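You operate a simulated robot arm through the tools that you are given. There is no shell and no other tool. Be economical: measure what you need, move in short steps, check, and stop when the job is done.

The job below is to be done with a simulated two-armed robot. You get a single attempt, and the scene is never put back.

Task
On the deck of the steel cart, fold the white cloth in half, so that its two short edges meet.

The check looks at the end state, three seconds after you hand in, the way a careful person would. Anything else that was tipped, shoved, dropped, spilled or broken makes it a failure. Flat cloth is picked up by pressing the open fingertips on it (5 to 10 N) and closing them slowly along it; thin cloth reads only 2 to 8 mm in the jaws.

Robot
Two 7-joint arms with two-finger parallel grippers on one trunk, on a base that drives. Base frame: it is fixed to the floor where the robot stands at the start and does not move with it; the origin is under the middle of the robot, x ahead of it, y to its left, z up. Units: m, rad, N and s.
The left shoulder is at the start at [0.06, 0.143, 0.901], the right one opposite. With the tool pointing down near the work surface each hand reaches from about 0.32 to 0.74 m from the robot's upright axis, wherever it stands, measured 20 degrees to its own side. Places, roughly: deck of the steel cart [0.5, 0, 0.8]. Payload 1.57 kg a hand.
Tool frame (each hand has its own): the origin (TCP) lies between the finger pads and is the grasp point; the fingertips stand 0.03 m ahead of it; z points along the fingers, y is the line along which they close. Largest opening 0.11 m; finger width 0.024, thickness 0.012; the body of the gripper, 0.048 by 0.112 m, starts 0.078 m behind the TCP.
Orientation is that of the tool frame in the base frame, as [roll, pitch, yaw] about the fixed x, y, z axes, in that order (R = Rz(yaw) Ry(pitch) Rx(roll)). With the fingers straight down and closing along the base's y, the tool's x points along the base's -x, its y along +y and its z along -z.

Tools
- The arms move only by the tool step_arm. It takes "left_steps", "right_steps" or both (then of equal length, played together; a hand with none holds still); each is a list of rows, each a list of 7 numbers: the turn, a rotation vector about the tool's x, y, z in rad, then the shift along the tool's x, y, z in m, then the opening, from 0 (shut) to 1 (fully open). In form: [[wx, wy, wz, x, y, z, claw], ...]. A call has 1 to 8 rows; each row is the pose to reach, as a shift and turn from the pose commanded when the call began, along the tool's axes at that moment. Rows are played at 5 a second. More than 0.05 m and 0.15 rad between two rows, or a gripper value outside its range, and nothing of the call is played. Where a pose cannot be reached the arm comes as near as it can. A force on the tool above 40 N (or 10 N above the force at the start of the call, whichever is more), or a blocked arm, ends the call early, and 0.2 s more pass. Each finger travels about 0.045 m/s and halts on what it meets, pressing with about 30 N; the grip force reading is that of the motor and also rises with nothing between the fingers. The clock runs only during rows and for 0.2 s after the last one: add rows that repeat a pose to give the fingers time. The reply holds the time, the measured pose of the TCP, the force on the tool along the base axes, the opening and the grip force, in the units named above and with some noise, with the torque about the TCP (base axes, N m) and any sound that the robot's microphone picked up.
- Cameras (640 x 400 px; columns grow to the right, rows downward): "scene" is now at [0.0432, 0.0063, 1.5088]; the picture's right is [0.07, -1.00, 0.00], its down [-0.79, -0.06, -0.61] and it looks along [0.61, 0.04, -0.79] (base axes); focal length 286 px, centre (320, 200). "left" rides on the left gripper at [0.07, -0.016, -0.141] in its tool frame; the picture's right is [0.23, 0.97, 0.00], its down [-0.85, 0.20, -0.48] and it looks along [-0.47, 0.11, 0.88] (tool axes); focal length 222 px, centre (320, 200). "right" rides on the right gripper at [0.07, 0.016, -0.141] in its tool frame; the picture's right is [-0.23, 0.97, 0.00], its down [-0.86, -0.20, -0.48] and it looks along [-0.47, -0.11, 0.88] (tool axes); focal length 222 px, centre (320, 200). There is no depth. A picture from a camera that has moved, and an enlarged one, comes with that camera's place and axes in the base frame and with its lens.
- capture(camera): a new picture of that camera. It takes no simulated time.
- slide_trunk(by): slides the trunk up (or, below 0, down) by that many m; the arms and the scene camera ride with it, the base frame stays. It gives what a move gives, with no picture.
- steer(legs): drives the robot by 1 to 6 legs, each [ahead, left, turn to the left] in m, m and rad, along the robot's own axes; the way and the turn of a leg run together, so that a leg with both is an arc; at most 1.5 m and 3.142 rad a leg. The arms and the cameras ride along, it lands a little off, and it stops where it bumps. It gives what a move gives.
- pan_tilt(pan, tilt): turns the head with the scene camera to pan (to the left, within 1.501 rad either way) and tilt (down, from -0.506 to 1.204), counted from straight ahead of the robot. It gives what a move gives.
- enlarge(camera, box): a new picture of the part [left, top, right, bottom] of that camera's present view, enlarged. It takes no simulated time.
- sign_off(): hands the job in; it is judged then, once.

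Go step by step. Nothing tells you exact positions but the pictures and the camera data: compare them with the known pose of the tool, close in by small moves and look again before you grip or let go. The budget is 120 turns and 100 pictures, counting those below and the enlarged ones. Unless the task says otherwise, let go and move clear before handing in, and close with one line.

The tools are called after "Call:" as a command line: name --argument value ..., lists and objects as JSON in quotes. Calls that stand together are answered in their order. step_arm: Moves the arms, as the interface text tells. Its arguments: {"type":"object","properties":{"left_steps":{"type":"array","items":{"type":"array","items":{"type":"number"}}},"right_steps":{"type":"array","items":{"type":"array","items":{"type":"number"}}}},"required":[]} The other tools are called the same way: slide_trunk (by) slides the trunk up or down; steer (legs) drives the base; pan_tilt (pan, tilt) turns the head that bears the scene camera; capture (camera) takes a picture; enlarge (camera, box) takes an enlarged picture of a part of a camera's view; sign_off () hands the job in.

At the start:

```text
time: 0.0
left_position: [0.454, 0.0792, 1.035]
left_ee_rot: [-3.141, -0.001, -3.141]
left_ft_force: [0.0, -1.1, -0.9]
left_ft_torque: [0.0, 0.01, -0.03]
left_opening: 0.11
left_gripper_force: 0.0
right_position: [0.4562, -0.2881, 0.9828]
right_ee_rot: [3.141, 0.0, 3.141]
right_ft_force: [-0.1, -0.2, -0.6]
right_ft_torque: [-0.02, 0.01, 0.01]
right_opening: 0.11
right_gripper_force: 0.2
trunk travel left (down, up): [-0.5, 0.09]
robot x, y, heading: [-0.0025, 0.0003, 0.005]
head pan, tilt: [0.073, 0.913]
```

scene: 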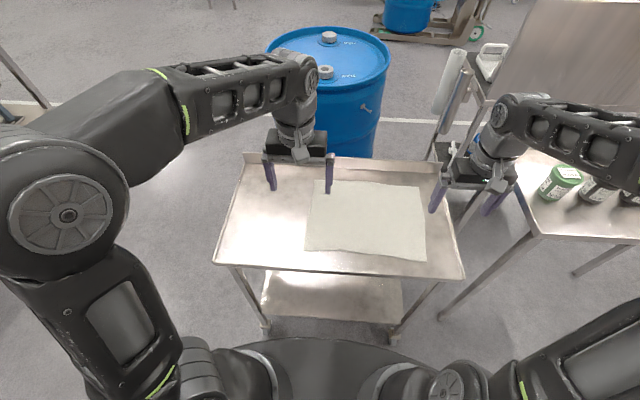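
right: 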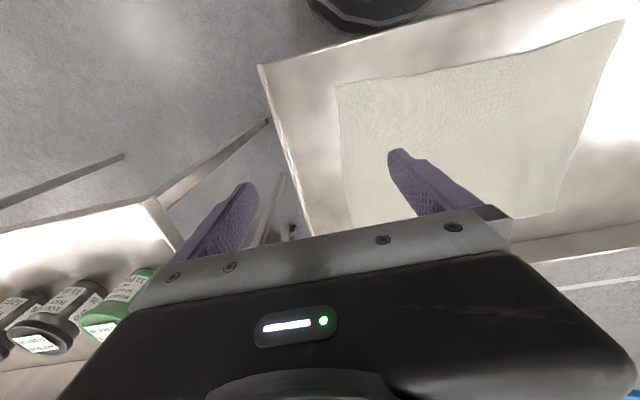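
left: 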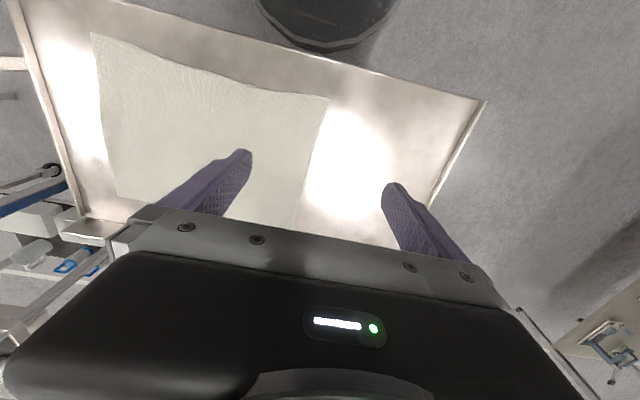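

The cloth lies roughly over x 0.40–0.67, y −0.28–0.07, so its short edges are the left and right ones. I plan to lift the right edge, with the right hand on the far corner and the left hand on the near corner, and lay it on the left edge. First I move the right hand forward out of the way.

Call:
step_arm --right_steps '[[0, 0, 0, -0.045, 0.005, 0, 1], [0, 0, 0, -0.09, 0.01, 0, 1], [0, 0, 0, -0.135, 0.015, 0.01, 1], [0, 0, 0, -0.185, 0.02, 0.02, 1]]' --left_steps '[[0, 0, 0, 0.01, -0.04, 0, 1], [0, 0, 0, 0.02, -0.08, 0, 1], [0, 0, 0, 0.03, -0.12, 0, 1], [0, 0, 0, 0.04, -0.16, 0, 1]]'

Call:
capture --camera "scene"

Call:
capture --camera "right"

```text
refused: row 4 steps farther than a row can; nothing moved
```

```text
96 pictures are left
camera scene: at [0.0432, 0.0063, 1.5088], right [0.07, -1.0, 0.0], down [-0.79, -0.06, -0.61], along [0.61, 0.04, -0.79], focal length 286 px, centre (320, 200)
```

scene: 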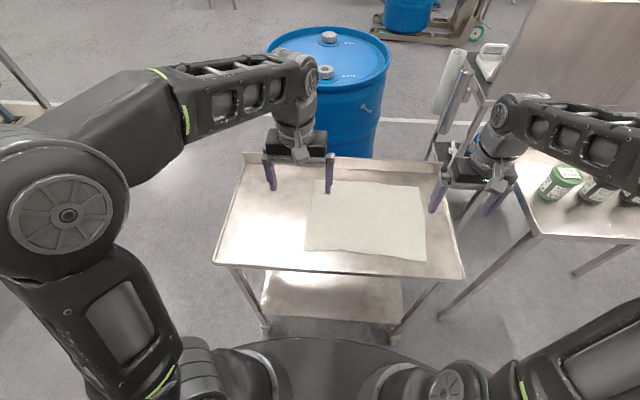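

```text
95 pictures are left
camera right: at [0.388, -0.2706, 1.124], right [0.23, 0.97, 0.0], down [0.86, -0.2, 0.48], along [0.47, -0.11, -0.88], focal length 222 px, centre (320, 200)
```

right: 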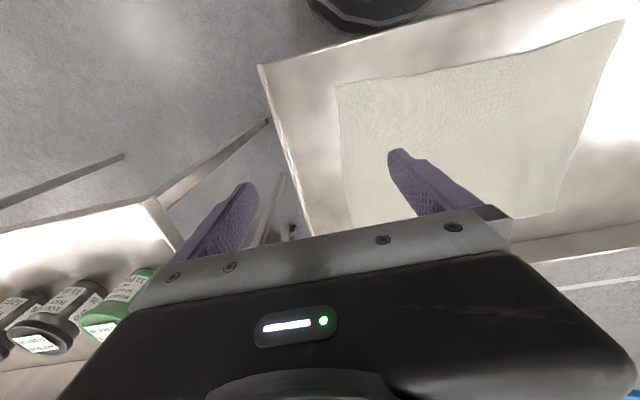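

Nothing moved because the last row was too long. The wrist view puts the near-right corner at about (0.40, −0.255), which agrees with the scene camera, so I repeat the move in shorter rows.

Call:
step_arm --right_steps '[[0, 0, 0, -0.04, 0.005, 0, 1], [0, 0, 0, -0.08, 0.01, 0, 1], [0, 0, 0, -0.12, 0.015, 0.01, 1], [0, 0, 0, -0.155, 0.02, 0.02, 1], [0, 0, 0, -0.19, 0.02, 0.03, 1]]' --left_steps '[[0, 0, 0, 0.01, -0.04, 0, 1], [0, 0, 0, 0.02, -0.08, 0, 1], [0, 0, 0, 0.03, -0.12, 0, 1], [0, 0, 0, 0.035, -0.16, 0, 1], [0, 0, 0, 0.035, -0.2, 0, 1]]'

Call:
capture --camera "scene"

Call:
capture --camera "right"

Call:
capture --camera "left"

```text
time: 1.2
left_position: [0.4225, -0.1232, 1.0345]
left_ee_rot: [-3.141, 0.001, 3.141]
left_ft_force: [-0.8, 0.9, 0.6]
left_ft_torque: [0.0, 0.02, 0.02]
left_opening: 0.11
left_gripper_force: 0.0
right_position: [0.6481, -0.2693, 0.9509]
right_ee_rot: [3.14, 0.0, -3.141]
right_ft_force: [0.0, 0.9, 0.0]
right_ft_torque: [0.01, 0.01, 0.0]
right_opening: 0.1101
right_gripper_force: 0.1
trunk travel left (down, up): [-0.5, 0.09]
robot x, y, heading: [0.001, -0.0017, 0.003]
head pan, tilt: [0.073, 0.913]
```

```text
94 pictures are left
camera scene: at [0.0446, 0.0054, 1.5087], right [0.07, -1.0, 0.0], down [-0.79, -0.06, -0.61], along [0.61, 0.05, -0.79], focal length 286 px, centre (320, 200)
```

scene: 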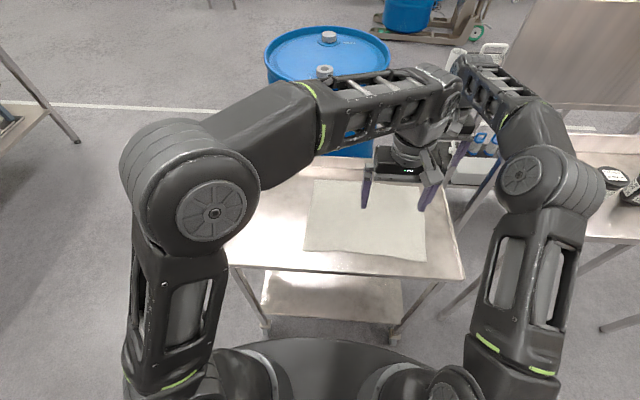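

```text
93 pictures are left
camera right: at [0.5792, -0.253, 1.0922], right [0.23, 0.97, 0.0], down [0.86, -0.2, 0.48], along [0.47, -0.11, -0.88], focal length 222 px, centre (320, 200)
```

right: 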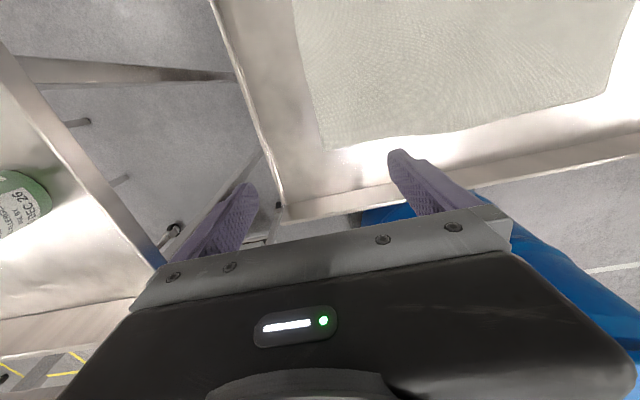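

```text
92 pictures are left
camera left: at [0.3517, -0.1379, 1.1773], right [-0.23, 0.97, 0.0], down [0.86, 0.2, 0.48], along [0.47, 0.11, -0.88], focal length 222 px, centre (320, 200)
```

left: 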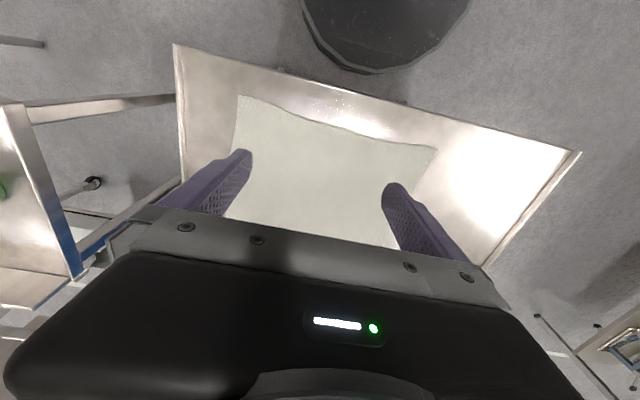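

Both arms would come very close if they worked from the front. The left side of the cart is open, so I will work from there, facing −y, which puts one corner of the left short edge in front of each hand. First I retract and raise the arms.

Call:
step_arm --right_steps '[[0, 0, 0, 0.0, 0, -0.04, 0.4], [0, 0, 0, 0.04, -0.0, -0.08, 0.4], [0, 0, 0, 0.08, 0, -0.1, 0.4], [0, 0, 0, 0.12, 0, -0.1, 0.4], [0, 0, 0, 0.16, 0.02, -0.1, 0.4], [0, 0, 0, 0.2, 0.04, -0.1, 0.4]]' --left_steps '[[0, 0, 0, 0, 0.045, 0, 0.4], [0, 0, 0, 0, 0.09, 0, 0.4], [0, 0, 0, 0, 0.135, -0.01, 0.4], [0, 0, 0, 0, 0.18, -0.01, 0.4], [0, 0, 0, -0.02, 0.225, -0.01, 0.4], [0, 0, 0, -0.03, 0.27, -0.01, 0.4]]'

Call:
steer --legs '[[-0.2, 0, 0], [0, 0.9, 0], [0, 0, -1.571]]'

Call:
pan_tilt --pan 0.6 --tilt 0.7

Call:
capture --camera "scene"

```text
refused: row 2 steps farther than a row can; nothing moved
```

```text
time: 10.9
left_position: [-0.315, 0.4829, 1.0358]
left_ee_rot: [-3.141, 0.0, 1.588]
left_ft_force: [-0.4, 0.2, 0.7]
left_ft_torque: [0.03, 0.01, -0.03]
left_opening: 0.1099
left_gripper_force: 0.0
right_position: [-0.4588, 0.2522, 0.9522]
right_ee_rot: [3.142, 0.0, 1.588]
right_ft_force: [-0.2, -0.6, 0.1]
right_ft_torque: [-0.02, 0.01, 0.02]
right_opening: 0.1099
right_gripper_force: 0.1
trunk travel left (down, up): [-0.5, 0.09]
robot x, y, heading: [-0.2007, 0.9042, -1.555]
head pan, tilt: [0.073, 0.913]
```

```text
time: 11.9
left_position: [-0.315, 0.4816, 1.0373]
left_ee_rot: [-3.139, 0.001, 1.587]
left_ft_force: [-1.3, 0.3, 0.3]
left_ft_torque: [-0.04, -0.03, -0.01]
left_opening: 0.1098
left_gripper_force: 0.0
right_position: [-0.4591, 0.2528, 0.9527]
right_ee_rot: [-3.14, 0.0, 1.588]
right_ft_force: [-0.1, 0.7, -0.6]
right_ft_torque: [0.0, -0.04, 0.0]
right_opening: 0.1102
right_gripper_force: 0.0
trunk travel left (down, up): [-0.5, 0.09]
robot x, y, heading: [-0.1979, 0.9038, -1.553]
head pan, tilt: [0.6, 0.7]
```

```text
91 pictures are left
camera scene: at [-0.1534, 0.8659, 1.5258], right [-0.82, -0.58, 0.0], down [-0.37, 0.53, -0.76], along [0.44, -0.62, -0.64], focal length 286 px, centre (320, 200)
```

scene: 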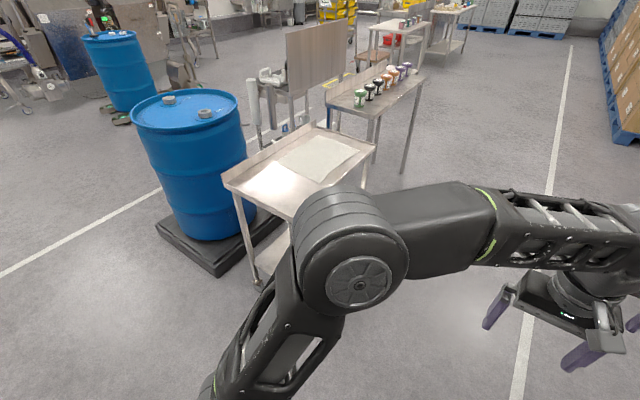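

The base drove cleanly, and the left side of the cart is free up to a drum pallet at x≈0.95. Now I put the arms in a symmetric pose.

Call:
step_arm --right_steps '[[0, 0, 0, 0.03, 0, -0.02, 0.4], [0, 0, 0, 0.06, 0.01, -0.04, 0.4], [0, 0, 0, 0.095, 0.03, -0.06, 0.4], [0, 0, 0, 0.13, 0.05, -0.08, 0.4], [0, 0, 0, 0.165, 0.07, -0.09, 0.4], [0, 0, 0, 0.2, 0.1, -0.09, 0.4], [0, 0, 0, 0.23, 0.13, -0.09, 0.4]]' --left_steps '[[0, 0, 0, 0, 0.04, 0, 0.4], [0, 0, 0, 0, 0.08, 0, 0.4], [0, 0, 0, 0, 0.12, 0, 0.4], [0, 0, 0, 0, 0.16, 0, 0.4], [0, 0, 0, 0, 0.19, 0, 0.4], [0, 0, 0, 0, 0.22, 0, 0.4], [0, 0, 0, 0, 0.24, 0, 0.4]]'

Call:
steer --legs '[[0, 0.73, -0.018]]'

Call:
pan_tilt --pan 0.0 --tilt 0.9

Call:
capture --camera "scene"

```text
time: 13.5
left_position: [-0.0738, 0.4869, 1.0352]
left_ee_rot: [3.14, 0.001, 1.588]
left_ft_force: [0.3, 1.1, 0.2]
left_ft_torque: [-0.03, 0.03, -0.05]
left_opening: 0.0441
left_gripper_force: 0.1
right_position: [-0.3321, 0.4839, 1.041]
right_ee_rot: [-3.139, 0.0, 1.589]
right_ft_force: [-0.7, -0.4, 0.2]
right_ft_torque: [-0.01, 0.02, -0.06]
right_opening: 0.044
right_gripper_force: 0.1
trunk travel left (down, up): [-0.5, 0.09]
robot x, y, heading: [-0.201, 0.9035, -1.555]
head pan, tilt: [0.6, 0.7]
```

```text
time: 17.5
left_position: [0.6474, 0.4865, 1.0354]
left_ee_rot: [3.141, 0.0, 1.563]
left_ft_force: [0.4, 0.9, 0.6]
left_ft_torque: [0.04, 0.02, 0.01]
left_opening: 0.0439
left_gripper_force: 0.0
right_position: [0.3911, 0.4899, 1.0409]
right_ee_rot: [3.141, -0.002, 1.566]
right_ft_force: [1.3, 0.2, 0.8]
right_ft_torque: [0.03, 0.01, -0.01]
right_opening: 0.044
right_gripper_force: 0.0
trunk travel left (down, up): [-0.5, 0.09]
robot x, y, heading: [0.5332, 0.91, -1.575]
head pan, tilt: [0.6, 0.7]
```

```text
time: 18.5
left_position: [0.6477, 0.4872, 1.0351]
left_ee_rot: [3.141, 0.0, 1.566]
left_ft_force: [0.4, 0.5, 0.4]
left_ft_torque: [0.02, 0.02, -0.01]
left_opening: 0.044
left_gripper_force: 0.0
right_position: [0.3887, 0.4916, 1.0422]
right_ee_rot: [3.141, 0.0, 1.564]
right_ft_force: [-0.9, -0.3, 0.7]
right_ft_torque: [0.01, 0.05, -0.01]
right_opening: 0.0443
right_gripper_force: 0.0
trunk travel left (down, up): [-0.5, 0.09]
robot x, y, heading: [0.5306, 0.9071, -1.578]
head pan, tilt: [0.0, 0.901]
```

```text
90 pictures are left
camera scene: at [0.5301, 0.8633, 1.5097], right [-1.0, 0.01, 0.0], down [0.01, 0.78, -0.62], along [0.0, -0.62, -0.78], focal length 286 px, centre (320, 200)
```

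scene: 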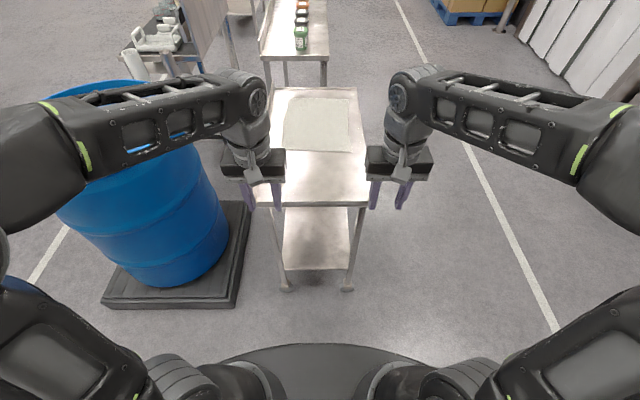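

The cart is unmoved, the drum top is at about z 0.9, below the elbows, and the cloth's nearer short edge lies at y≈0.07. I drive ahead to about 0.35 m from the deck edge.

Call:
steer --legs '[[0.245, 0, 0.005]]'

Call:
capture --camera "scene"

Call:
capture --camera "left"

Call:
capture --camera "right"

```text
time: 20.3
left_position: [0.6468, 0.2443, 1.0338]
left_ee_rot: [3.141, -0.001, 1.567]
left_ft_force: [0.0, -0.9, 0.4]
left_ft_torque: [0.03, 0.01, 0.01]
left_opening: 0.044
left_gripper_force: 0.0
right_position: [0.3906, 0.2461, 1.0414]
right_ee_rot: [3.141, -0.003, 1.57]
right_ft_force: [0.9, 0.6, 0.4]
right_ft_torque: [0.04, 0.0, 0.01]
right_opening: 0.0439
right_gripper_force: 0.1
trunk travel left (down, up): [-0.5, 0.09]
robot x, y, heading: [0.5296, 0.6704, -1.576]
head pan, tilt: [0.0, 0.901]
```

```text
89 pictures are left
camera scene: at [0.5288, 0.6196, 1.5096], right [-1.0, 0.0, 0.0], down [0.0, 0.78, -0.62], along [0.0, -0.62, -0.78], focal length 286 px, centre (320, 200)
```

scene: 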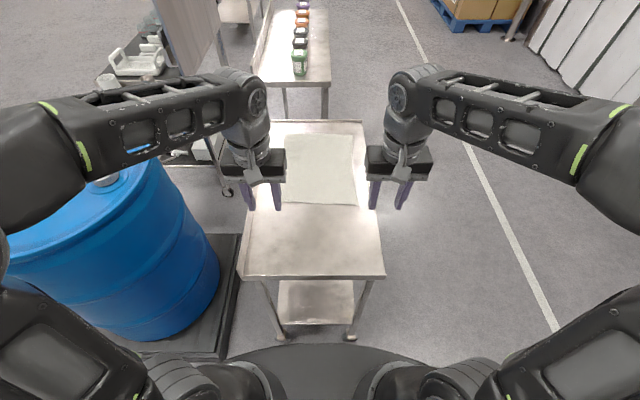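

```text
88 pictures are left
camera left: at [0.6306, 0.315, 1.1759], right [0.97, 0.22, 0.0], down [0.2, -0.86, 0.48], along [0.11, -0.47, -0.88], focal length 222 px, centre (320, 200)
```

left: 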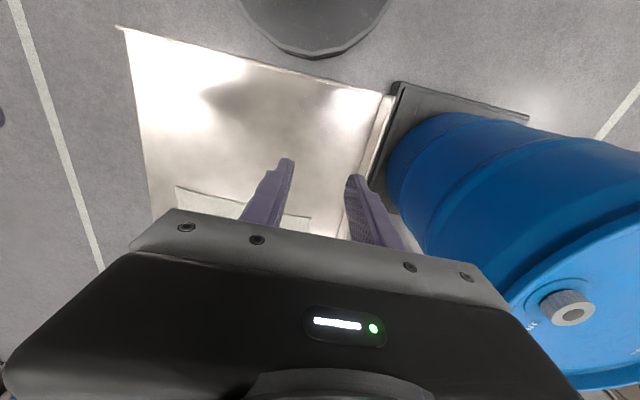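

```text
87 pictures are left
camera right: at [0.4063, 0.317, 1.1823], right [0.97, -0.23, 0.0], down [-0.2, -0.85, 0.48], along [-0.11, -0.46, -0.88], focal length 222 px, centre (320, 200)
```

right: 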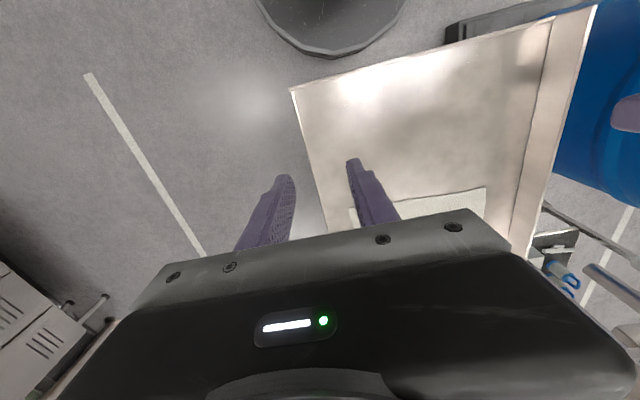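

Both arms clear the drum, and the near short edge runs from (0.413, 0.075) to (0.663, 0.075). I turn the grippers so they close across that edge, moving them over the corners as they turn.

Call:
step_arm --left_steps '[[0, 0, 0.145, -0.015, 0, 0.01, 0.4], [0, 0, 0.29, -0.03, 0, 0.02, 0.4], [0, 0, 0.435, -0.045, 0, 0.03, 0.4], [0, 0, 0.58, -0.06, 0, 0.04, 0.4], [0, 0, 0.725, -0.075, 0, 0.05, 0.4], [0, 0, 0.87, -0.09, 0, 0.06, 0.4], [0, 0, 1.015, -0.105, 0, 0.07, 0.4]]' --right_steps '[[0, 0, -0.145, -0.015, 0.005, 0.01, 0.4], [0, 0, -0.29, -0.03, 0.01, 0.02, 0.4], [0, 0, -0.435, -0.045, 0.015, 0.03, 0.4], [0, 0, -0.58, -0.06, 0.02, 0.04, 0.4], [0, 0, -0.725, -0.075, 0.025, 0.05, 0.4], [0, 0, -0.87, -0.09, 0.03, 0.06, 0.4], [0, 0, -1.015, -0.105, 0.035, 0.07, 0.4]]'

Call:
capture --camera "scene"

```text
time: 21.9
left_position: [0.6476, 0.1389, 0.9636]
left_ee_rot: [3.141, 0.0, 0.551]
left_ft_force: [1.0, 0.5, 0.1]
left_ft_torque: [0.0, -0.02, 0.0]
left_opening: 0.0439
left_gripper_force: 0.0
right_position: [0.4239, 0.142, 0.9704]
right_ee_rot: [-3.14, 0.001, 2.585]
right_ft_force: [-0.7, 0.2, -0.5]
right_ft_torque: [0.0, 0.02, 0.02]
right_opening: 0.044
right_gripper_force: 0.0
trunk travel left (down, up): [-0.5, 0.09]
robot x, y, heading: [0.5296, 0.6654, -1.574]
head pan, tilt: [0.0, 0.901]
```

```text
86 pictures are left
camera scene: at [0.5289, 0.6198, 1.5097], right [-1.0, 0.0, 0.0], down [0.0, 0.78, -0.62], along [0.0, -0.62, -0.78], focal length 286 px, centre (320, 200)
```

scene: 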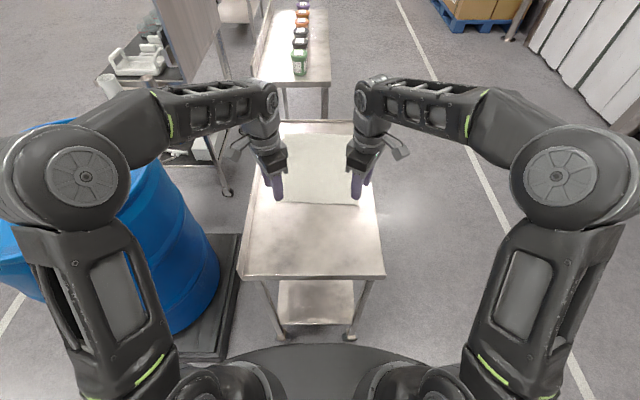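

The turn works well. I finish it and come down to just above the corners.

Call:
step_arm --left_steps '[[0, 0, 0.111, -0.009, 0.013, 0.018, 0.3], [0, 0, 0.222, -0.018, 0.027, 0.036, 0.3], [0, 0, 0.333, -0.026, 0.04, 0.054, 0.3], [0, 0, 0.444, -0.035, 0.053, 0.072, 0.3], [0, 0, 0.553, -0.044, 0.0666, 0.09, 0.3]]' --right_steps '[[0, 0, -0.111, -0.01, -0.013, 0.019, 0.3], [0, 0, -0.222, -0.019, -0.027, 0.038, 0.3], [0, 0, -0.333, -0.029, -0.04, 0.058, 0.3], [0, 0, -0.444, -0.038, -0.053, 0.077, 0.3], [0, 0, -0.555, -0.048, -0.0665, 0.097, 0.3]]'

Call:
capture --camera "left"

Call:
capture --camera "right"

Call:
enlarge --camera "scene" --box '[230, 100, 400, 220]'

```text
time: 23.1
left_position: [0.6446, 0.0602, 0.8733]
left_ee_rot: [3.141, 0.001, -0.003]
left_ft_force: [0.1, -0.9, 0.3]
left_ft_torque: [0.03, 0.02, 0.01]
left_opening: 0.0331
left_gripper_force: 0.0
right_position: [0.4286, 0.0601, 0.8755]
right_ee_rot: [3.14, 0.0, 3.139]
right_ft_force: [0.5, -0.2, -0.2]
right_ft_torque: [0.01, -0.02, 0.0]
right_opening: 0.033
right_gripper_force: 0.0
trunk travel left (down, up): [-0.5, 0.09]
robot x, y, heading: [0.5309, 0.6638, -1.575]
head pan, tilt: [0.0, 0.901]
```

```text
85 pictures are left
camera left: at [0.714, 0.0774, 1.0155], right [0.22, -0.97, 0.0], down [-0.86, -0.2, 0.48], along [-0.47, -0.11, -0.88], focal length 222 px, centre (320, 200)
```

left: 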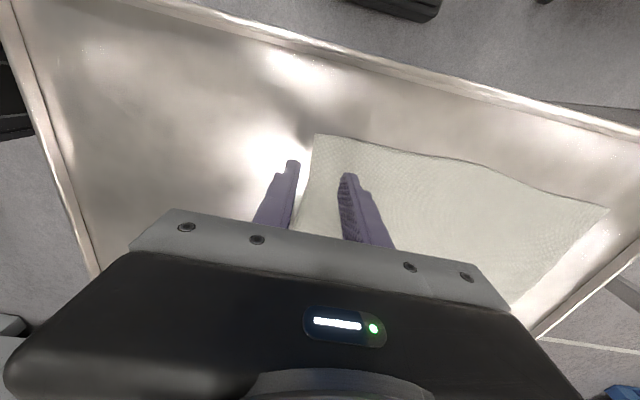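

```text
84 pictures are left
camera right: at [0.3595, 0.0766, 1.0166], right [0.23, 0.97, 0.0], down [0.85, -0.2, 0.48], along [0.47, -0.11, -0.88], focal length 222 px, centre (320, 200)
```

right: 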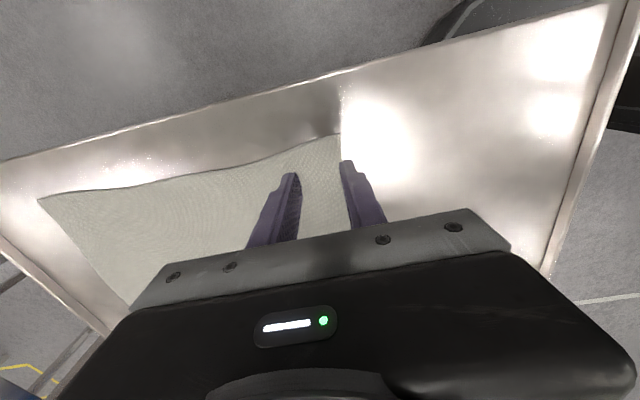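

```text
3.33 times, centred on (315, 160) of scene
camera zoom: at [0.5288, 0.6196, 1.5097], right [-1.0, 0.0, 0.0], down [0.0, 0.78, -0.62], along [0.0, -0.62, -0.78], focal length 953 px, centre (337, 333)
```

zoom: 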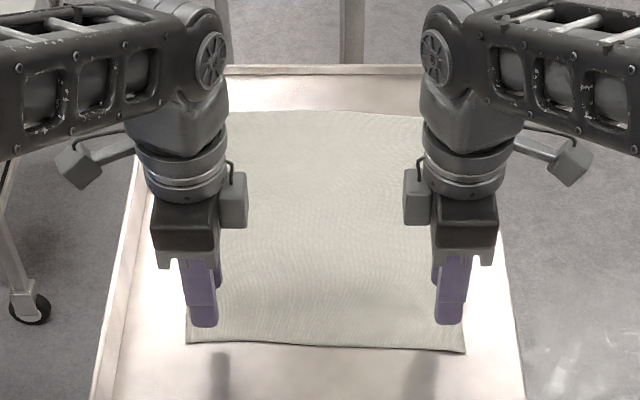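

The near edge is at y≈0.069 on the left corner and about 0.080 on the right one. I shift the hands slightly inward and lower them close to the deck.

Call:
step_arm --left_steps '[[0, 0, 0, 0, 0.015, 0.012, 0.3], [0, 0, 0, 0, 0.015, 0.024, 0.3], [0, 0, 0, 0, 0.015, 0.033, 0.3]]' --right_steps '[[0, 0, 0, 0, -0.004, 0.012, 0.3], [0, 0, 0, 0, -0.004, 0.024, 0.3], [0, 0, 0, 0, -0.004, 0.035, 0.3]]'

Call:
capture --camera "left"

Call:
capture --camera "right"

```text
time: 23.9
left_position: [0.645, 0.0438, 0.8412]
left_ee_rot: [3.141, -0.001, -0.001]
left_ft_force: [0.6, -0.7, -0.3]
left_ft_torque: [-0.04, 0.03, -0.01]
left_opening: 0.0329
left_gripper_force: 0.1
right_position: [0.4283, 0.0575, 0.8389]
right_ee_rot: [-3.14, 0.0, 3.137]
right_ft_force: [-0.2, -0.2, -1.3]
right_ft_torque: [-0.01, -0.02, 0.02]
right_opening: 0.0333
right_gripper_force: 0.1
trunk travel left (down, up): [-0.5, 0.09]
robot x, y, heading: [0.5374, 0.6668, -1.573]
head pan, tilt: [0.0, 0.901]
```

```text
82 pictures are left
camera left: at [0.7135, 0.0623, 0.9825], right [0.23, -0.97, 0.0], down [-0.86, -0.2, 0.48], along [-0.47, -0.11, -0.88], focal length 222 px, centre (320, 200)
```

left: 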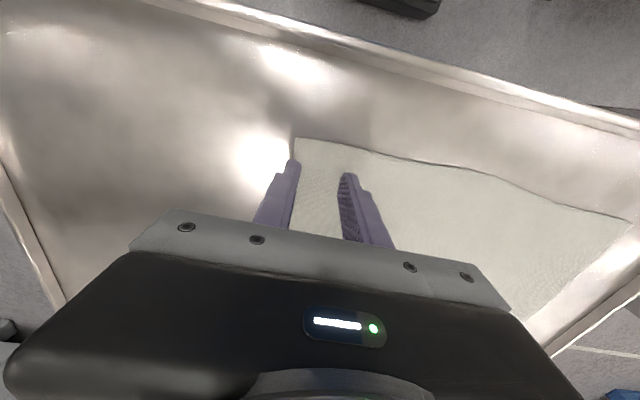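

```text
81 pictures are left
camera right: at [0.3588, 0.0739, 0.9804], right [0.23, 0.97, 0.0], down [0.85, -0.2, 0.48], along [0.47, -0.11, -0.88], focal length 222 px, centre (320, 200)
```

right: 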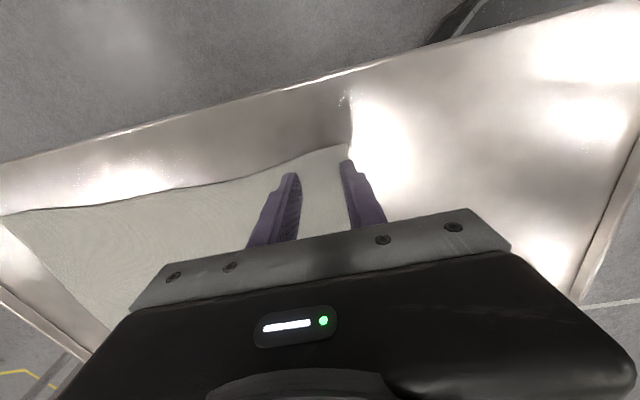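

Each outer finger sits on the edge. I move 3 mm further in and press down in small steps.

Call:
step_arm --left_steps '[[0, 0, 0, 0, 0.003, 0.003, 0.3], [0, 0, 0, 0, 0.003, 0.006, 0.3], [0, 0, 0, 0, 0.003, 0.008, 0.3]]' --right_steps '[[0, 0, 0, 0, -0.003, 0.003, 0.3], [0, 0, 0, 0, -0.003, 0.006, 0.3], [0, 0, 0, 0, -0.003, 0.008, 0.3]]'

```text
time: 24.7
left_position: [0.6449, 0.0423, 0.8336]
left_ee_rot: [-3.141, -0.001, -0.001]
left_ft_force: [-0.1, 0.3, -0.1]
left_ft_torque: [-0.01, 0.03, -0.01]
left_opening: 0.033
left_gripper_force: 0.1
right_position: [0.431, 0.0535, 0.8321]
right_ee_rot: [-3.141, 0.001, 3.136]
right_ft_force: [-0.1, 0.1, 1.8]
right_ft_torque: [0.0, 0.02, -0.02]
right_opening: 0.0329
right_gripper_force: 0.1
trunk travel left (down, up): [-0.5, 0.09]
robot x, y, heading: [0.5297, 0.6653, -1.574]
head pan, tilt: [0.0, 0.901]
```

Call:
step_arm --left_steps '[[0, 0, 0, 0, 0, 0.001, 0.3], [0, 0, 0, 0, 0, 0.002, 0.3], [0, 0, 0, 0, 0, 0.003, 0.3]]' --right_steps '[[0, 0, 0, 0, 0, 0.0005, 0.3], [0, 0, 0, 0, 0, 0.001, 0.3], [0, 0, 0, 0, 0, 0.0015, 0.3]]'

```text
time: 25.5
left_position: [0.6454, 0.0415, 0.8312]
left_ee_rot: [3.14, -0.001, -0.003]
left_ft_force: [-0.1, -0.7, 4.3]
left_ft_torque: [-0.01, -0.03, 0.02]
left_opening: 0.033
left_gripper_force: 0.1
right_position: [0.4295, 0.0527, 0.8314]
right_ee_rot: [-3.138, 0.0, 3.138]
right_ft_force: [0.5, 0.5, 12.9]
right_ft_torque: [0.08, -0.02, -0.03]
right_opening: 0.0328
right_gripper_force: 0.0
trunk travel left (down, up): [-0.5, 0.09]
robot x, y, heading: [0.5312, 0.6666, -1.575]
head pan, tilt: [0.0, 0.901]
```

Contact is made, about 4 N on the left and 13 N on the right. I trim the heights a little and close slowly.

Call:
step_arm --left_steps '[[0, 0, 0, 0, 0, 0.0005, 0.3], [0, 0, 0, 0, 0, 0.0005, 0.25], [0, 0, 0, 0, 0, 0.0005, 0.2], [0, 0, 0, 0, 0, 0.0005, 0.15], [0, 0, 0, 0, 0, 0.0005, 0.1], [0, 0, 0, 0, 0, 0.0005, 0.05], [0, 0, 0, 0, 0, 0.0005, 0.0], [0, 0, 0, 0, 0, 0.0005, 0.0]]' --right_steps '[[0, 0, 0, 0, 0, -0.0005, 0.3], [0, 0, 0, 0, 0, -0.0005, 0.25], [0, 0, 0, 0, 0, -0.0005, 0.2], [0, 0, 0, 0, 0, -0.0005, 0.15], [0, 0, 0, 0, 0, -0.0005, 0.1], [0, 0, 0, 0, 0, -0.0005, 0.05], [0, 0, 0, 0, 0, -0.0005, 0.0], [0, 0, 0, 0, 0, -0.0005, 0.0]]'

Call:
capture --camera "left"

Call:
capture --camera "right"

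```text
time: 27.3
left_position: [0.6435, 0.0433, 0.8313]
left_ee_rot: [3.137, -0.001, -0.002]
left_ft_force: [-2.7, -2.2, 12.0]
left_ft_torque: [-0.14, 0.14, 0.01]
left_opening: 0.0075
left_gripper_force: 26.6
right_position: [0.429, 0.0538, 0.8317]
right_ee_rot: [-3.139, 0.0, 3.137]
right_ft_force: [2.8, 1.5, 15.3]
right_ft_torque: [0.07, -0.08, -0.02]
right_opening: 0.0001
right_gripper_force: 21.1
trunk travel left (down, up): [-0.5, 0.09]
robot x, y, heading: [0.5275, 0.6671, -1.574]
head pan, tilt: [0.0, 0.901]
```

```text
80 pictures are left
camera left: at [0.7133, 0.0608, 0.9736], right [0.23, -0.97, 0.0], down [-0.86, -0.2, 0.48], along [-0.47, -0.11, -0.88], focal length 222 px, centre (320, 200)
```

left: 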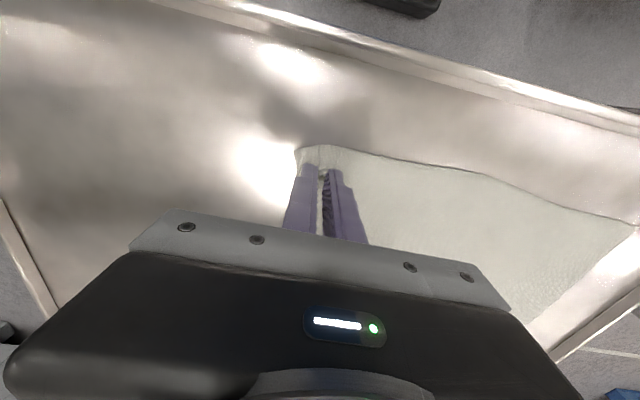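

```text
79 pictures are left
camera right: at [0.3601, 0.072, 0.9728], right [0.23, 0.97, 0.0], down [0.85, -0.2, 0.48], along [0.47, -0.11, -0.88], focal length 222 px, centre (320, 200)
```

right: 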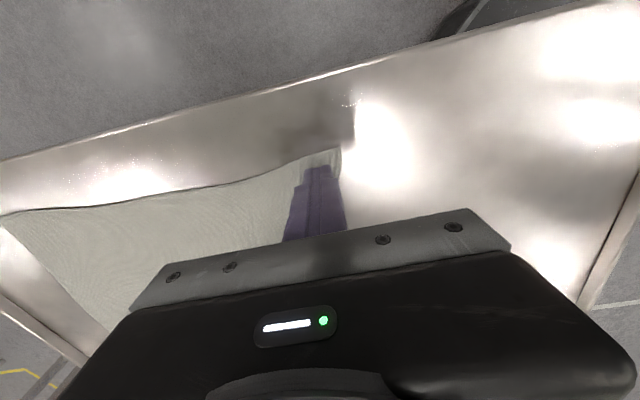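

The left hand holds cloth (7.5 mm) and the right hand slipped off. I lift and reopen the right hand, set it a bit further inward and try again.

Call:
step_arm --right_steps '[[0, 0, 0, 0, 0, -0.01, 0], [0, 0, 0, 0, -0.006, -0.012, 0.35], [0, 0, 0, 0, -0.006, -0.012, 0.35], [0, 0, 0, 0, -0.006, -0.012, 0.35], [0, 0, 0, 0, -0.006, -0.006, 0.35], [0, 0, 0, 0, -0.006, -0.001, 0.35], [0, 0, 0, 0, -0.006, 0.0, 0.35]]'

Call:
capture --camera "right"

```text
time: 28.9
left_position: [0.6441, 0.0435, 0.8325]
left_ee_rot: [3.139, 0.0, 0.0]
left_ft_force: [-0.7, -1.7, 20.9]
left_ft_torque: [-0.12, 0.07, 0.01]
left_opening: 0.0071
left_gripper_force: 26.4
right_position: [0.4284, 0.0485, 0.8315]
right_ee_rot: [-3.14, -0.001, 3.135]
right_ft_force: [-0.6, 0.1, 3.4]
right_ft_torque: [0.01, 0.04, 0.0]
right_opening: 0.0383
right_gripper_force: 0.1
trunk travel left (down, up): [-0.5, 0.09]
robot x, y, heading: [0.5309, 0.6649, -1.58]
head pan, tilt: [0.0, 0.901]
```

```text
78 pictures are left
camera right: at [0.3589, 0.0664, 0.9731], right [0.23, 0.97, 0.0], down [0.85, -0.2, 0.48], along [0.47, -0.11, -0.88], focal length 222 px, centre (320, 200)
```

right: 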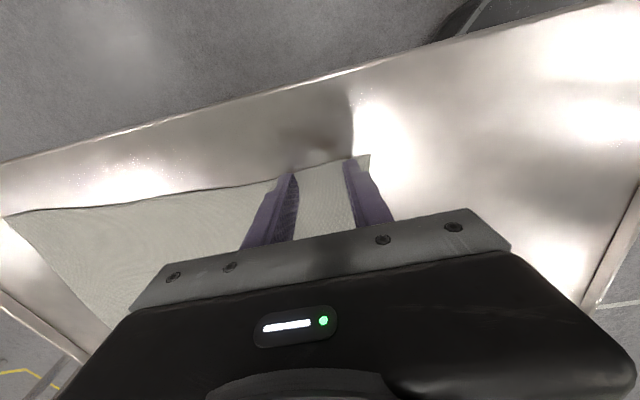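

The outer finger is now fully on the cloth and pressing at 3 N. I close a little more firmly and ease the left hand up.

Call:
step_arm --right_steps '[[0, 0, 0, 0, 0, 0.0004, 0.35], [0, 0, 0, 0, 0, 0.0006, 0.3], [0, 0, 0, 0, 0, 0.0006, 0.25], [0, 0, 0, 0, 0, 0.0006, 0.19], [0, 0, 0, 0, 0, 0.0006, 0.13], [0, 0, 0, 0, 0, 0.0006, 0.07], [0, 0, 0, 0, 0, 0.0006, 0.0], [0, 0, 0, 0, 0, 0.0006, 0.0]]' --left_steps '[[0, 0, 0, 0, 0, -0.001, 0], [0, 0, 0, 0, 0, -0.002, 0], [0, 0, 0, 0, 0, -0.002, 0], [0, 0, 0, 0, 0, -0.002, 0], [0, 0, 0, 0, 0, -0.002, 0], [0, 0, 0, 0, 0, -0.002, 0], [0, 0, 0, 0, 0, -0.002, 0], [0, 0, 0, 0, 0, -0.002, 0]]'

Call:
capture --camera "right"

Call:
enlarge --camera "scene" --box '[230, 100, 400, 220]'

```text
time: 30.7
left_position: [0.6454, 0.0441, 0.8338]
left_ee_rot: [3.14, -0.001, -0.001]
left_ft_force: [-0.9, -0.1, 0.3]
left_ft_torque: [-0.03, 0.0, 0.05]
left_opening: 0.0015
left_gripper_force: 23.5
right_position: [0.4297, 0.0477, 0.832]
right_ee_rot: [-3.14, 0.0, 3.136]
right_ft_force: [0.5, -1.1, 21.3]
right_ft_torque: [-0.02, -0.08, -0.04]
right_opening: 0.0018
right_gripper_force: 23.0
trunk travel left (down, up): [-0.5, 0.09]
robot x, y, heading: [0.533, 0.6646, -1.577]
head pan, tilt: [0.0, 0.901]
```

```text
77 pictures are left
camera right: at [0.36, 0.0659, 0.9727], right [0.23, 0.97, 0.0], down [0.85, -0.2, 0.48], along [0.47, -0.11, -0.88], focal length 222 px, centre (320, 200)
```

right: 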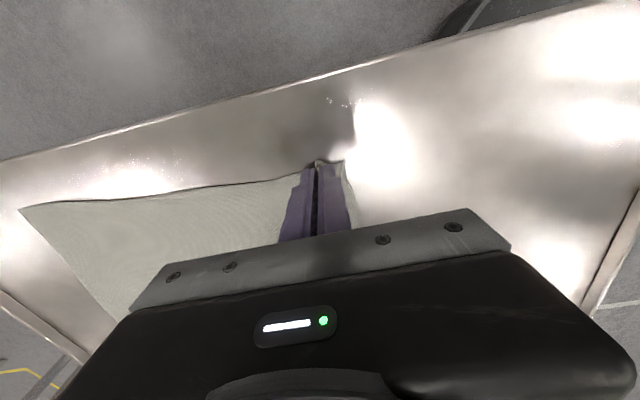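

```text
3.33 times, centred on (315, 160) of scene
camera zoom: at [0.5292, 0.6228, 1.5098], right [-1.0, 0.0, 0.0], down [0.0, 0.78, -0.62], along [0.0, -0.62, -0.78], focal length 953 px, centre (337, 333)
```

zoom: 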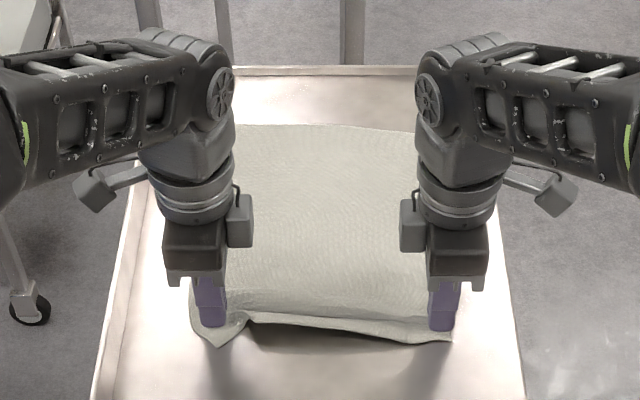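

Both jaws seem to hold a thin ridge. I test that by lifting 3 cm.

Call:
step_arm --right_steps '[[0, 0, 0, 0, 0, -0.01, 0], [0, 0, 0, 0, 0, -0.02, 0], [0, 0, 0, 0, 0, -0.03, 0]]' --left_steps '[[0, 0, 0, 0, 0, -0.01, 0], [0, 0, 0, 0, 0, -0.02, 0], [0, 0, 0, 0, 0, -0.03, 0]]'

Call:
enlarge --camera "scene" --box '[230, 100, 400, 220]'

```text
time: 31.5
left_position: [0.645, 0.0419, 0.8639]
left_ee_rot: [-3.141, 0.0, -0.001]
left_ft_force: [-1.0, 0.5, 0.4]
left_ft_torque: [-0.01, 0.04, 0.03]
left_opening: 0.0017
left_gripper_force: 23.3
right_position: [0.4283, 0.0474, 0.8593]
right_ee_rot: [3.14, 0.001, 3.138]
right_ft_force: [1.0, 0.1, 1.5]
right_ft_torque: [-0.01, -0.03, 0.0]
right_opening: 0.0016
right_gripper_force: 23.8
trunk travel left (down, up): [-0.5, 0.09]
robot x, y, heading: [0.5282, 0.6665, -1.578]
head pan, tilt: [0.0, 0.901]
```

```text
3.33 times, centred on (315, 160) of scene
camera zoom: at [0.5288, 0.6211, 1.5096], right [-1.0, 0.0, 0.0], down [0.0, 0.78, -0.62], along [0.0, -0.62, -0.78], focal length 953 px, centre (337, 333)
```

zoom: 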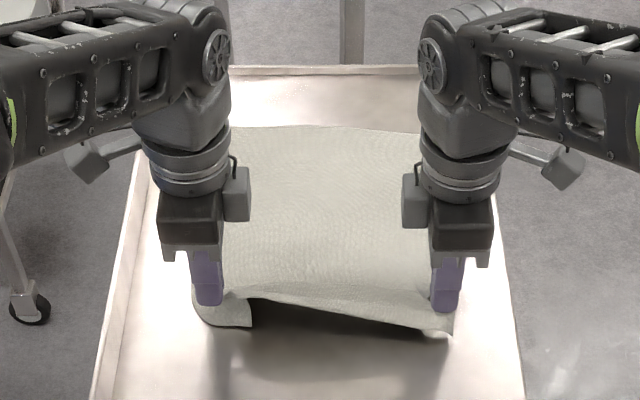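

Both corners are held, with a small corner flap hanging at the left hand. I now drag the cloth toward the robot by about 0.21 m, so that its far edge comes within reach.

Call:
step_arm --right_steps '[[0, 0, 0, 0, 0.026, 0.005, 0], [0, 0, 0, 0, 0.052, 0.01, 0], [0, 0, 0, 0, 0.078, 0.01, 0], [0, 0, 0, 0, 0.104, 0.01, 0], [0, 0, 0, 0, 0.13, 0.01, 0], [0, 0, 0, 0, 0.156, 0.01, 0], [0, 0, 0, 0, 0.182, 0.01, 0], [0, 0, 0, 0, 0.208, 0.01, 0]]' --left_steps '[[0, 0, 0, 0, -0.026, 0.005, 0], [0, 0, 0, 0, -0.052, 0.01, 0], [0, 0, 0, 0, -0.078, 0.01, 0], [0, 0, 0, 0, -0.104, 0.01, 0], [0, 0, 0, 0, -0.13, 0.01, 0], [0, 0, 0, 0, -0.156, 0.01, 0], [0, 0, 0, 0, -0.182, 0.01, 0], [0, 0, 0, 0, -0.21, 0.01, 0]]'

Call:
capture --camera "scene"

Call:
enlarge --camera "scene" --box '[230, 160, 400, 280]'

```text
time: 33.3
left_position: [0.6438, 0.2537, 0.8518]
left_ee_rot: [3.14, 0.0, -0.002]
left_ft_force: [-0.2, 0.3, -1.0]
left_ft_torque: [-0.01, -0.01, 0.02]
left_opening: 0.0018
left_gripper_force: 23.4
right_position: [0.4317, 0.256, 0.85]
right_ee_rot: [-3.138, 0.0, 3.136]
right_ft_force: [0.2, -0.2, -0.3]
right_ft_torque: [-0.06, -0.01, 0.0]
right_opening: 0.0019
right_gripper_force: 23.5
trunk travel left (down, up): [-0.5, 0.09]
robot x, y, heading: [0.5289, 0.667, -1.579]
head pan, tilt: [0.0, 0.901]
```

```text
74 pictures are left
camera scene: at [0.5288, 0.6219, 1.5097], right [-1.0, 0.0, 0.0], down [0.0, 0.78, -0.62], along [0.0, -0.62, -0.78], focal length 286 px, centre (320, 200)
```

scene: 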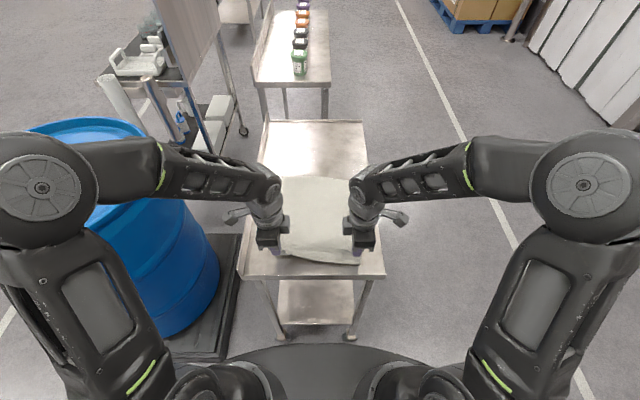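

```text
3.33 times, centred on (315, 220) of scene
camera zoom: at [0.5288, 0.6219, 1.5097], right [-1.0, 0.0, 0.0], down [0.0, 0.78, -0.62], along [0.0, -0.62, -0.78], focal length 953 px, centre (337, 133)
```

zoom: 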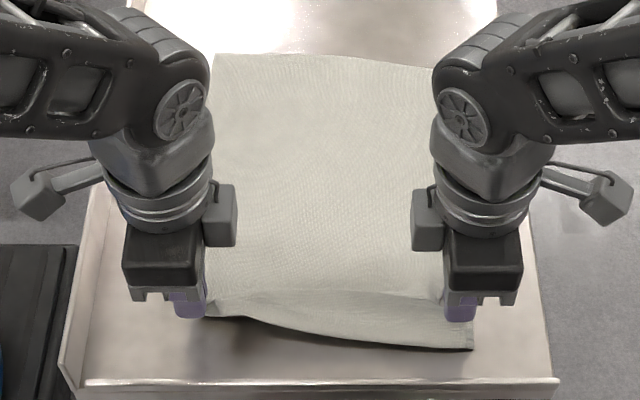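

The drag worked: far corners at y≈−0.04, grips at y≈0.255. Because of the pinch flap, laying the edge over directly would fold its rim back. Instead I will lift the cloth until it hangs, touch the free edge down, lay the lower half away from me, then bring the held edge back on top. I start by lifting slowly.

Call:
step_arm --right_steps '[[0, 0, 0, 0, 0, -0.02, 0], [0, 0, 0, 0, 0, -0.04, 0], [0, 0, 0, 0, 0, -0.06, 0], [0, 0, 0, 0, 0, -0.08, 0], [0, 0, 0, 0, 0, -0.1, 0], [0, 0, 0, 0, 0, -0.12, 0], [0, 0, 0, 0, 0, -0.14, 0], [0, 0, 0, 0, 0, -0.16, 0]]' --left_steps '[[0, 0, 0, 0, 0, -0.02, 0], [0, 0, 0, 0, 0, -0.04, 0], [0, 0, 0, 0, 0, -0.06, 0], [0, 0, 0, 0, 0, -0.08, 0], [0, 0, 0, 0, 0, -0.1, 0], [0, 0, 0, 0, 0, -0.12, 0], [0, 0, 0, 0, 0, -0.14, 0], [0, 0, 0, 0, 0, -0.16, 0]]'

Call:
capture --camera "scene"

Call:
capture --camera "left"

```text
time: 35.1
left_position: [0.6447, 0.253, 1.0122]
left_ee_rot: [-3.139, 0.001, -0.002]
left_ft_force: [0.0, 0.6, -0.3]
left_ft_torque: [-0.02, 0.01, 0.0]
left_opening: 0.0015
left_gripper_force: 23.6
right_position: [0.4302, 0.2559, 1.0106]
right_ee_rot: [-3.14, 0.0, 3.138]
right_ft_force: [-0.4, -0.5, -0.2]
right_ft_torque: [0.02, -0.01, -0.02]
right_opening: 0.0016
right_gripper_force: 23.1
trunk travel left (down, up): [-0.5, 0.09]
robot x, y, heading: [0.5303, 0.667, -1.583]
head pan, tilt: [0.0, 0.901]
```

```text
72 pictures are left
camera scene: at [0.5288, 0.6212, 1.5097], right [-1.0, 0.0, 0.0], down [0.0, 0.78, -0.62], along [0.0, -0.62, -0.78], focal length 286 px, centre (320, 200)
```

scene: 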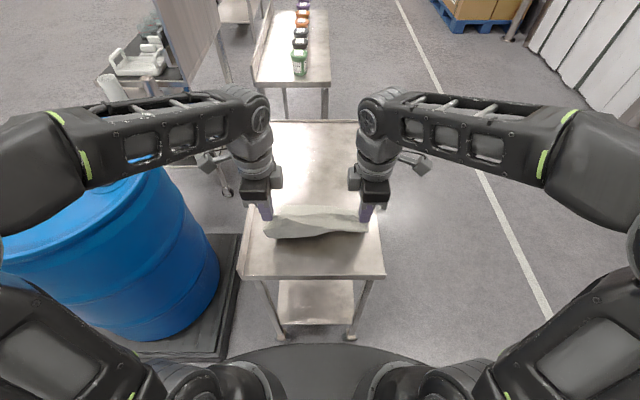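

```text
71 pictures are left
camera left: at [0.7133, 0.2702, 1.1546], right [0.23, -0.97, 0.0], down [-0.86, -0.2, 0.48], along [-0.47, -0.11, -0.88], focal length 222 px, centre (320, 200)
```

left: 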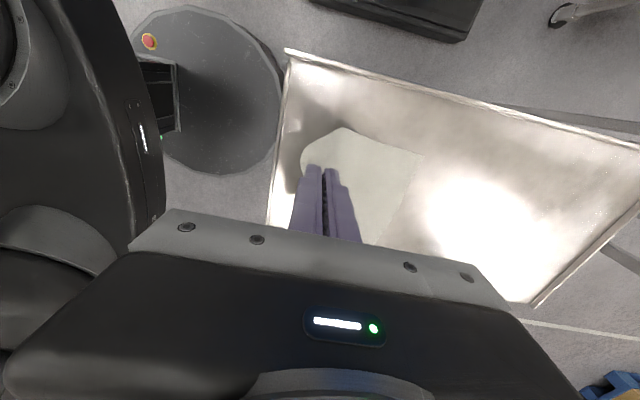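

Both grips hold. I lift further and shift a little away from the robot.

Call:
step_arm --right_steps '[[0, 0, 0, 0, -0.005, -0.018, 0], [0, 0, 0, 0, -0.01, -0.036, 0], [0, 0, 0, 0, -0.016, -0.054, 0], [0, 0, 0, 0, -0.022, -0.072, 0], [0, 0, 0, 0, -0.028, -0.09, 0], [0, 0, 0, 0, -0.034, -0.108, 0], [0, 0, 0, 0, -0.04, -0.126, 0], [0, 0, 0, 0, -0.046, -0.14, 0]]' --left_steps '[[0, 0, 0, 0, 0.005, -0.018, 0], [0, 0, 0, 0, 0.01, -0.036, 0], [0, 0, 0, 0, 0.016, -0.054, 0], [0, 0, 0, 0, 0.022, -0.072, 0], [0, 0, 0, 0, 0.028, -0.09, 0], [0, 0, 0, 0, 0.034, -0.108, 0], [0, 0, 0, 0, 0.04, -0.126, 0], [0, 0, 0, 0, 0.044, -0.14, 0]]'

Call:
capture --camera "scene"

Call:
capture --camera "left"

Call:
capture --camera "right"

```text
time: 36.9
left_position: [0.646, 0.2305, 1.0837]
left_ee_rot: [-3.141, 0.002, -0.001]
left_ft_force: [1.2, 1.1, -0.3]
left_ft_torque: [0.01, 0.03, -0.01]
left_opening: 0.0016
left_gripper_force: 23.7
left hand out of reach, approached as far as the arm can: row 5, 6, 7, 8
right_position: [0.4341, 0.2125, 1.0865]
right_ee_rot: [-3.135, -0.006, 3.134]
right_ft_force: [-0.3, 0.2, 0.6]
right_ft_torque: [0.01, 0.06, -0.02]
right_opening: 0.0019
right_gripper_force: 23.3
right hand out of reach, approached as far as the arm can: row 5, 6, 7, 8
trunk travel left (down, up): [-0.5, 0.09]
robot x, y, heading: [0.5309, 0.6651, -1.576]
head pan, tilt: [0.0, 0.901]
```

```text
70 pictures are left
camera scene: at [0.5309, 0.6198, 1.5096], right [-1.0, 0.0, 0.0], down [0.0, 0.78, -0.62], along [0.0, -0.62, -0.78], focal length 286 px, centre (320, 200)
```

scene: 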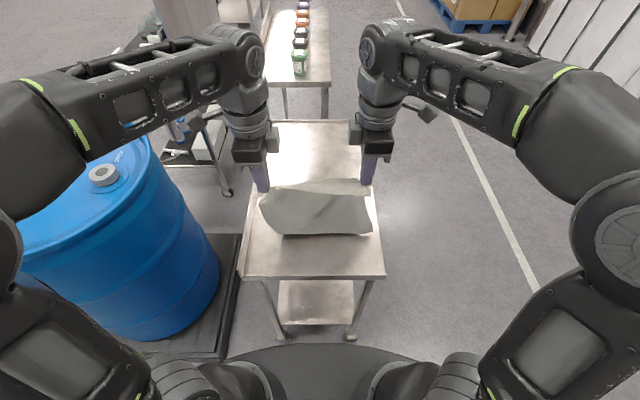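

```text
69 pictures are left
camera left: at [0.715, 0.2478, 1.2254], right [0.23, -0.97, 0.0], down [-0.85, -0.2, 0.48], along [-0.47, -0.11, -0.88], focal length 222 px, centre (320, 200)
```

left: 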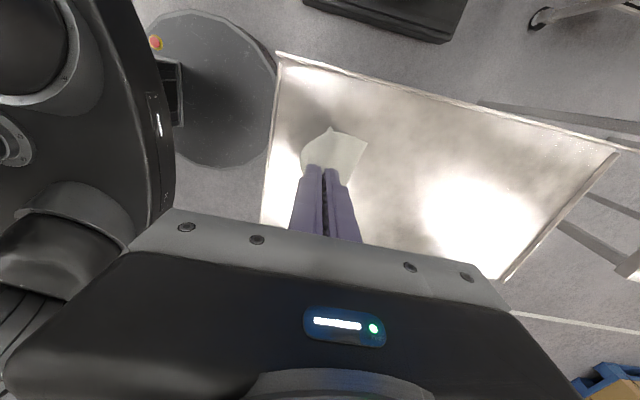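

```text
68 pictures are left
camera right: at [0.3654, 0.2313, 1.2285], right [0.23, 0.97, -0.01], down [0.86, -0.2, 0.48], along [0.46, -0.12, -0.88], focal length 222 px, centre (320, 200)
```

right: 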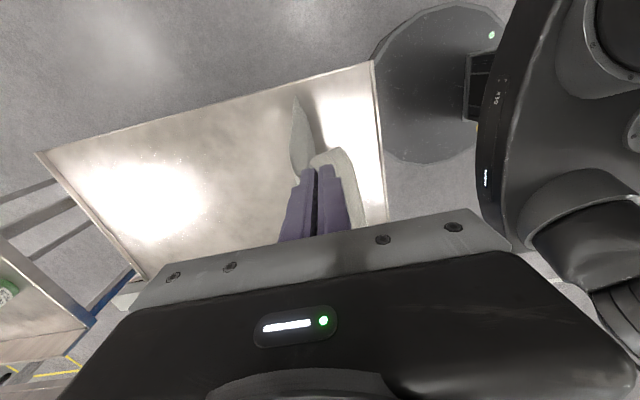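

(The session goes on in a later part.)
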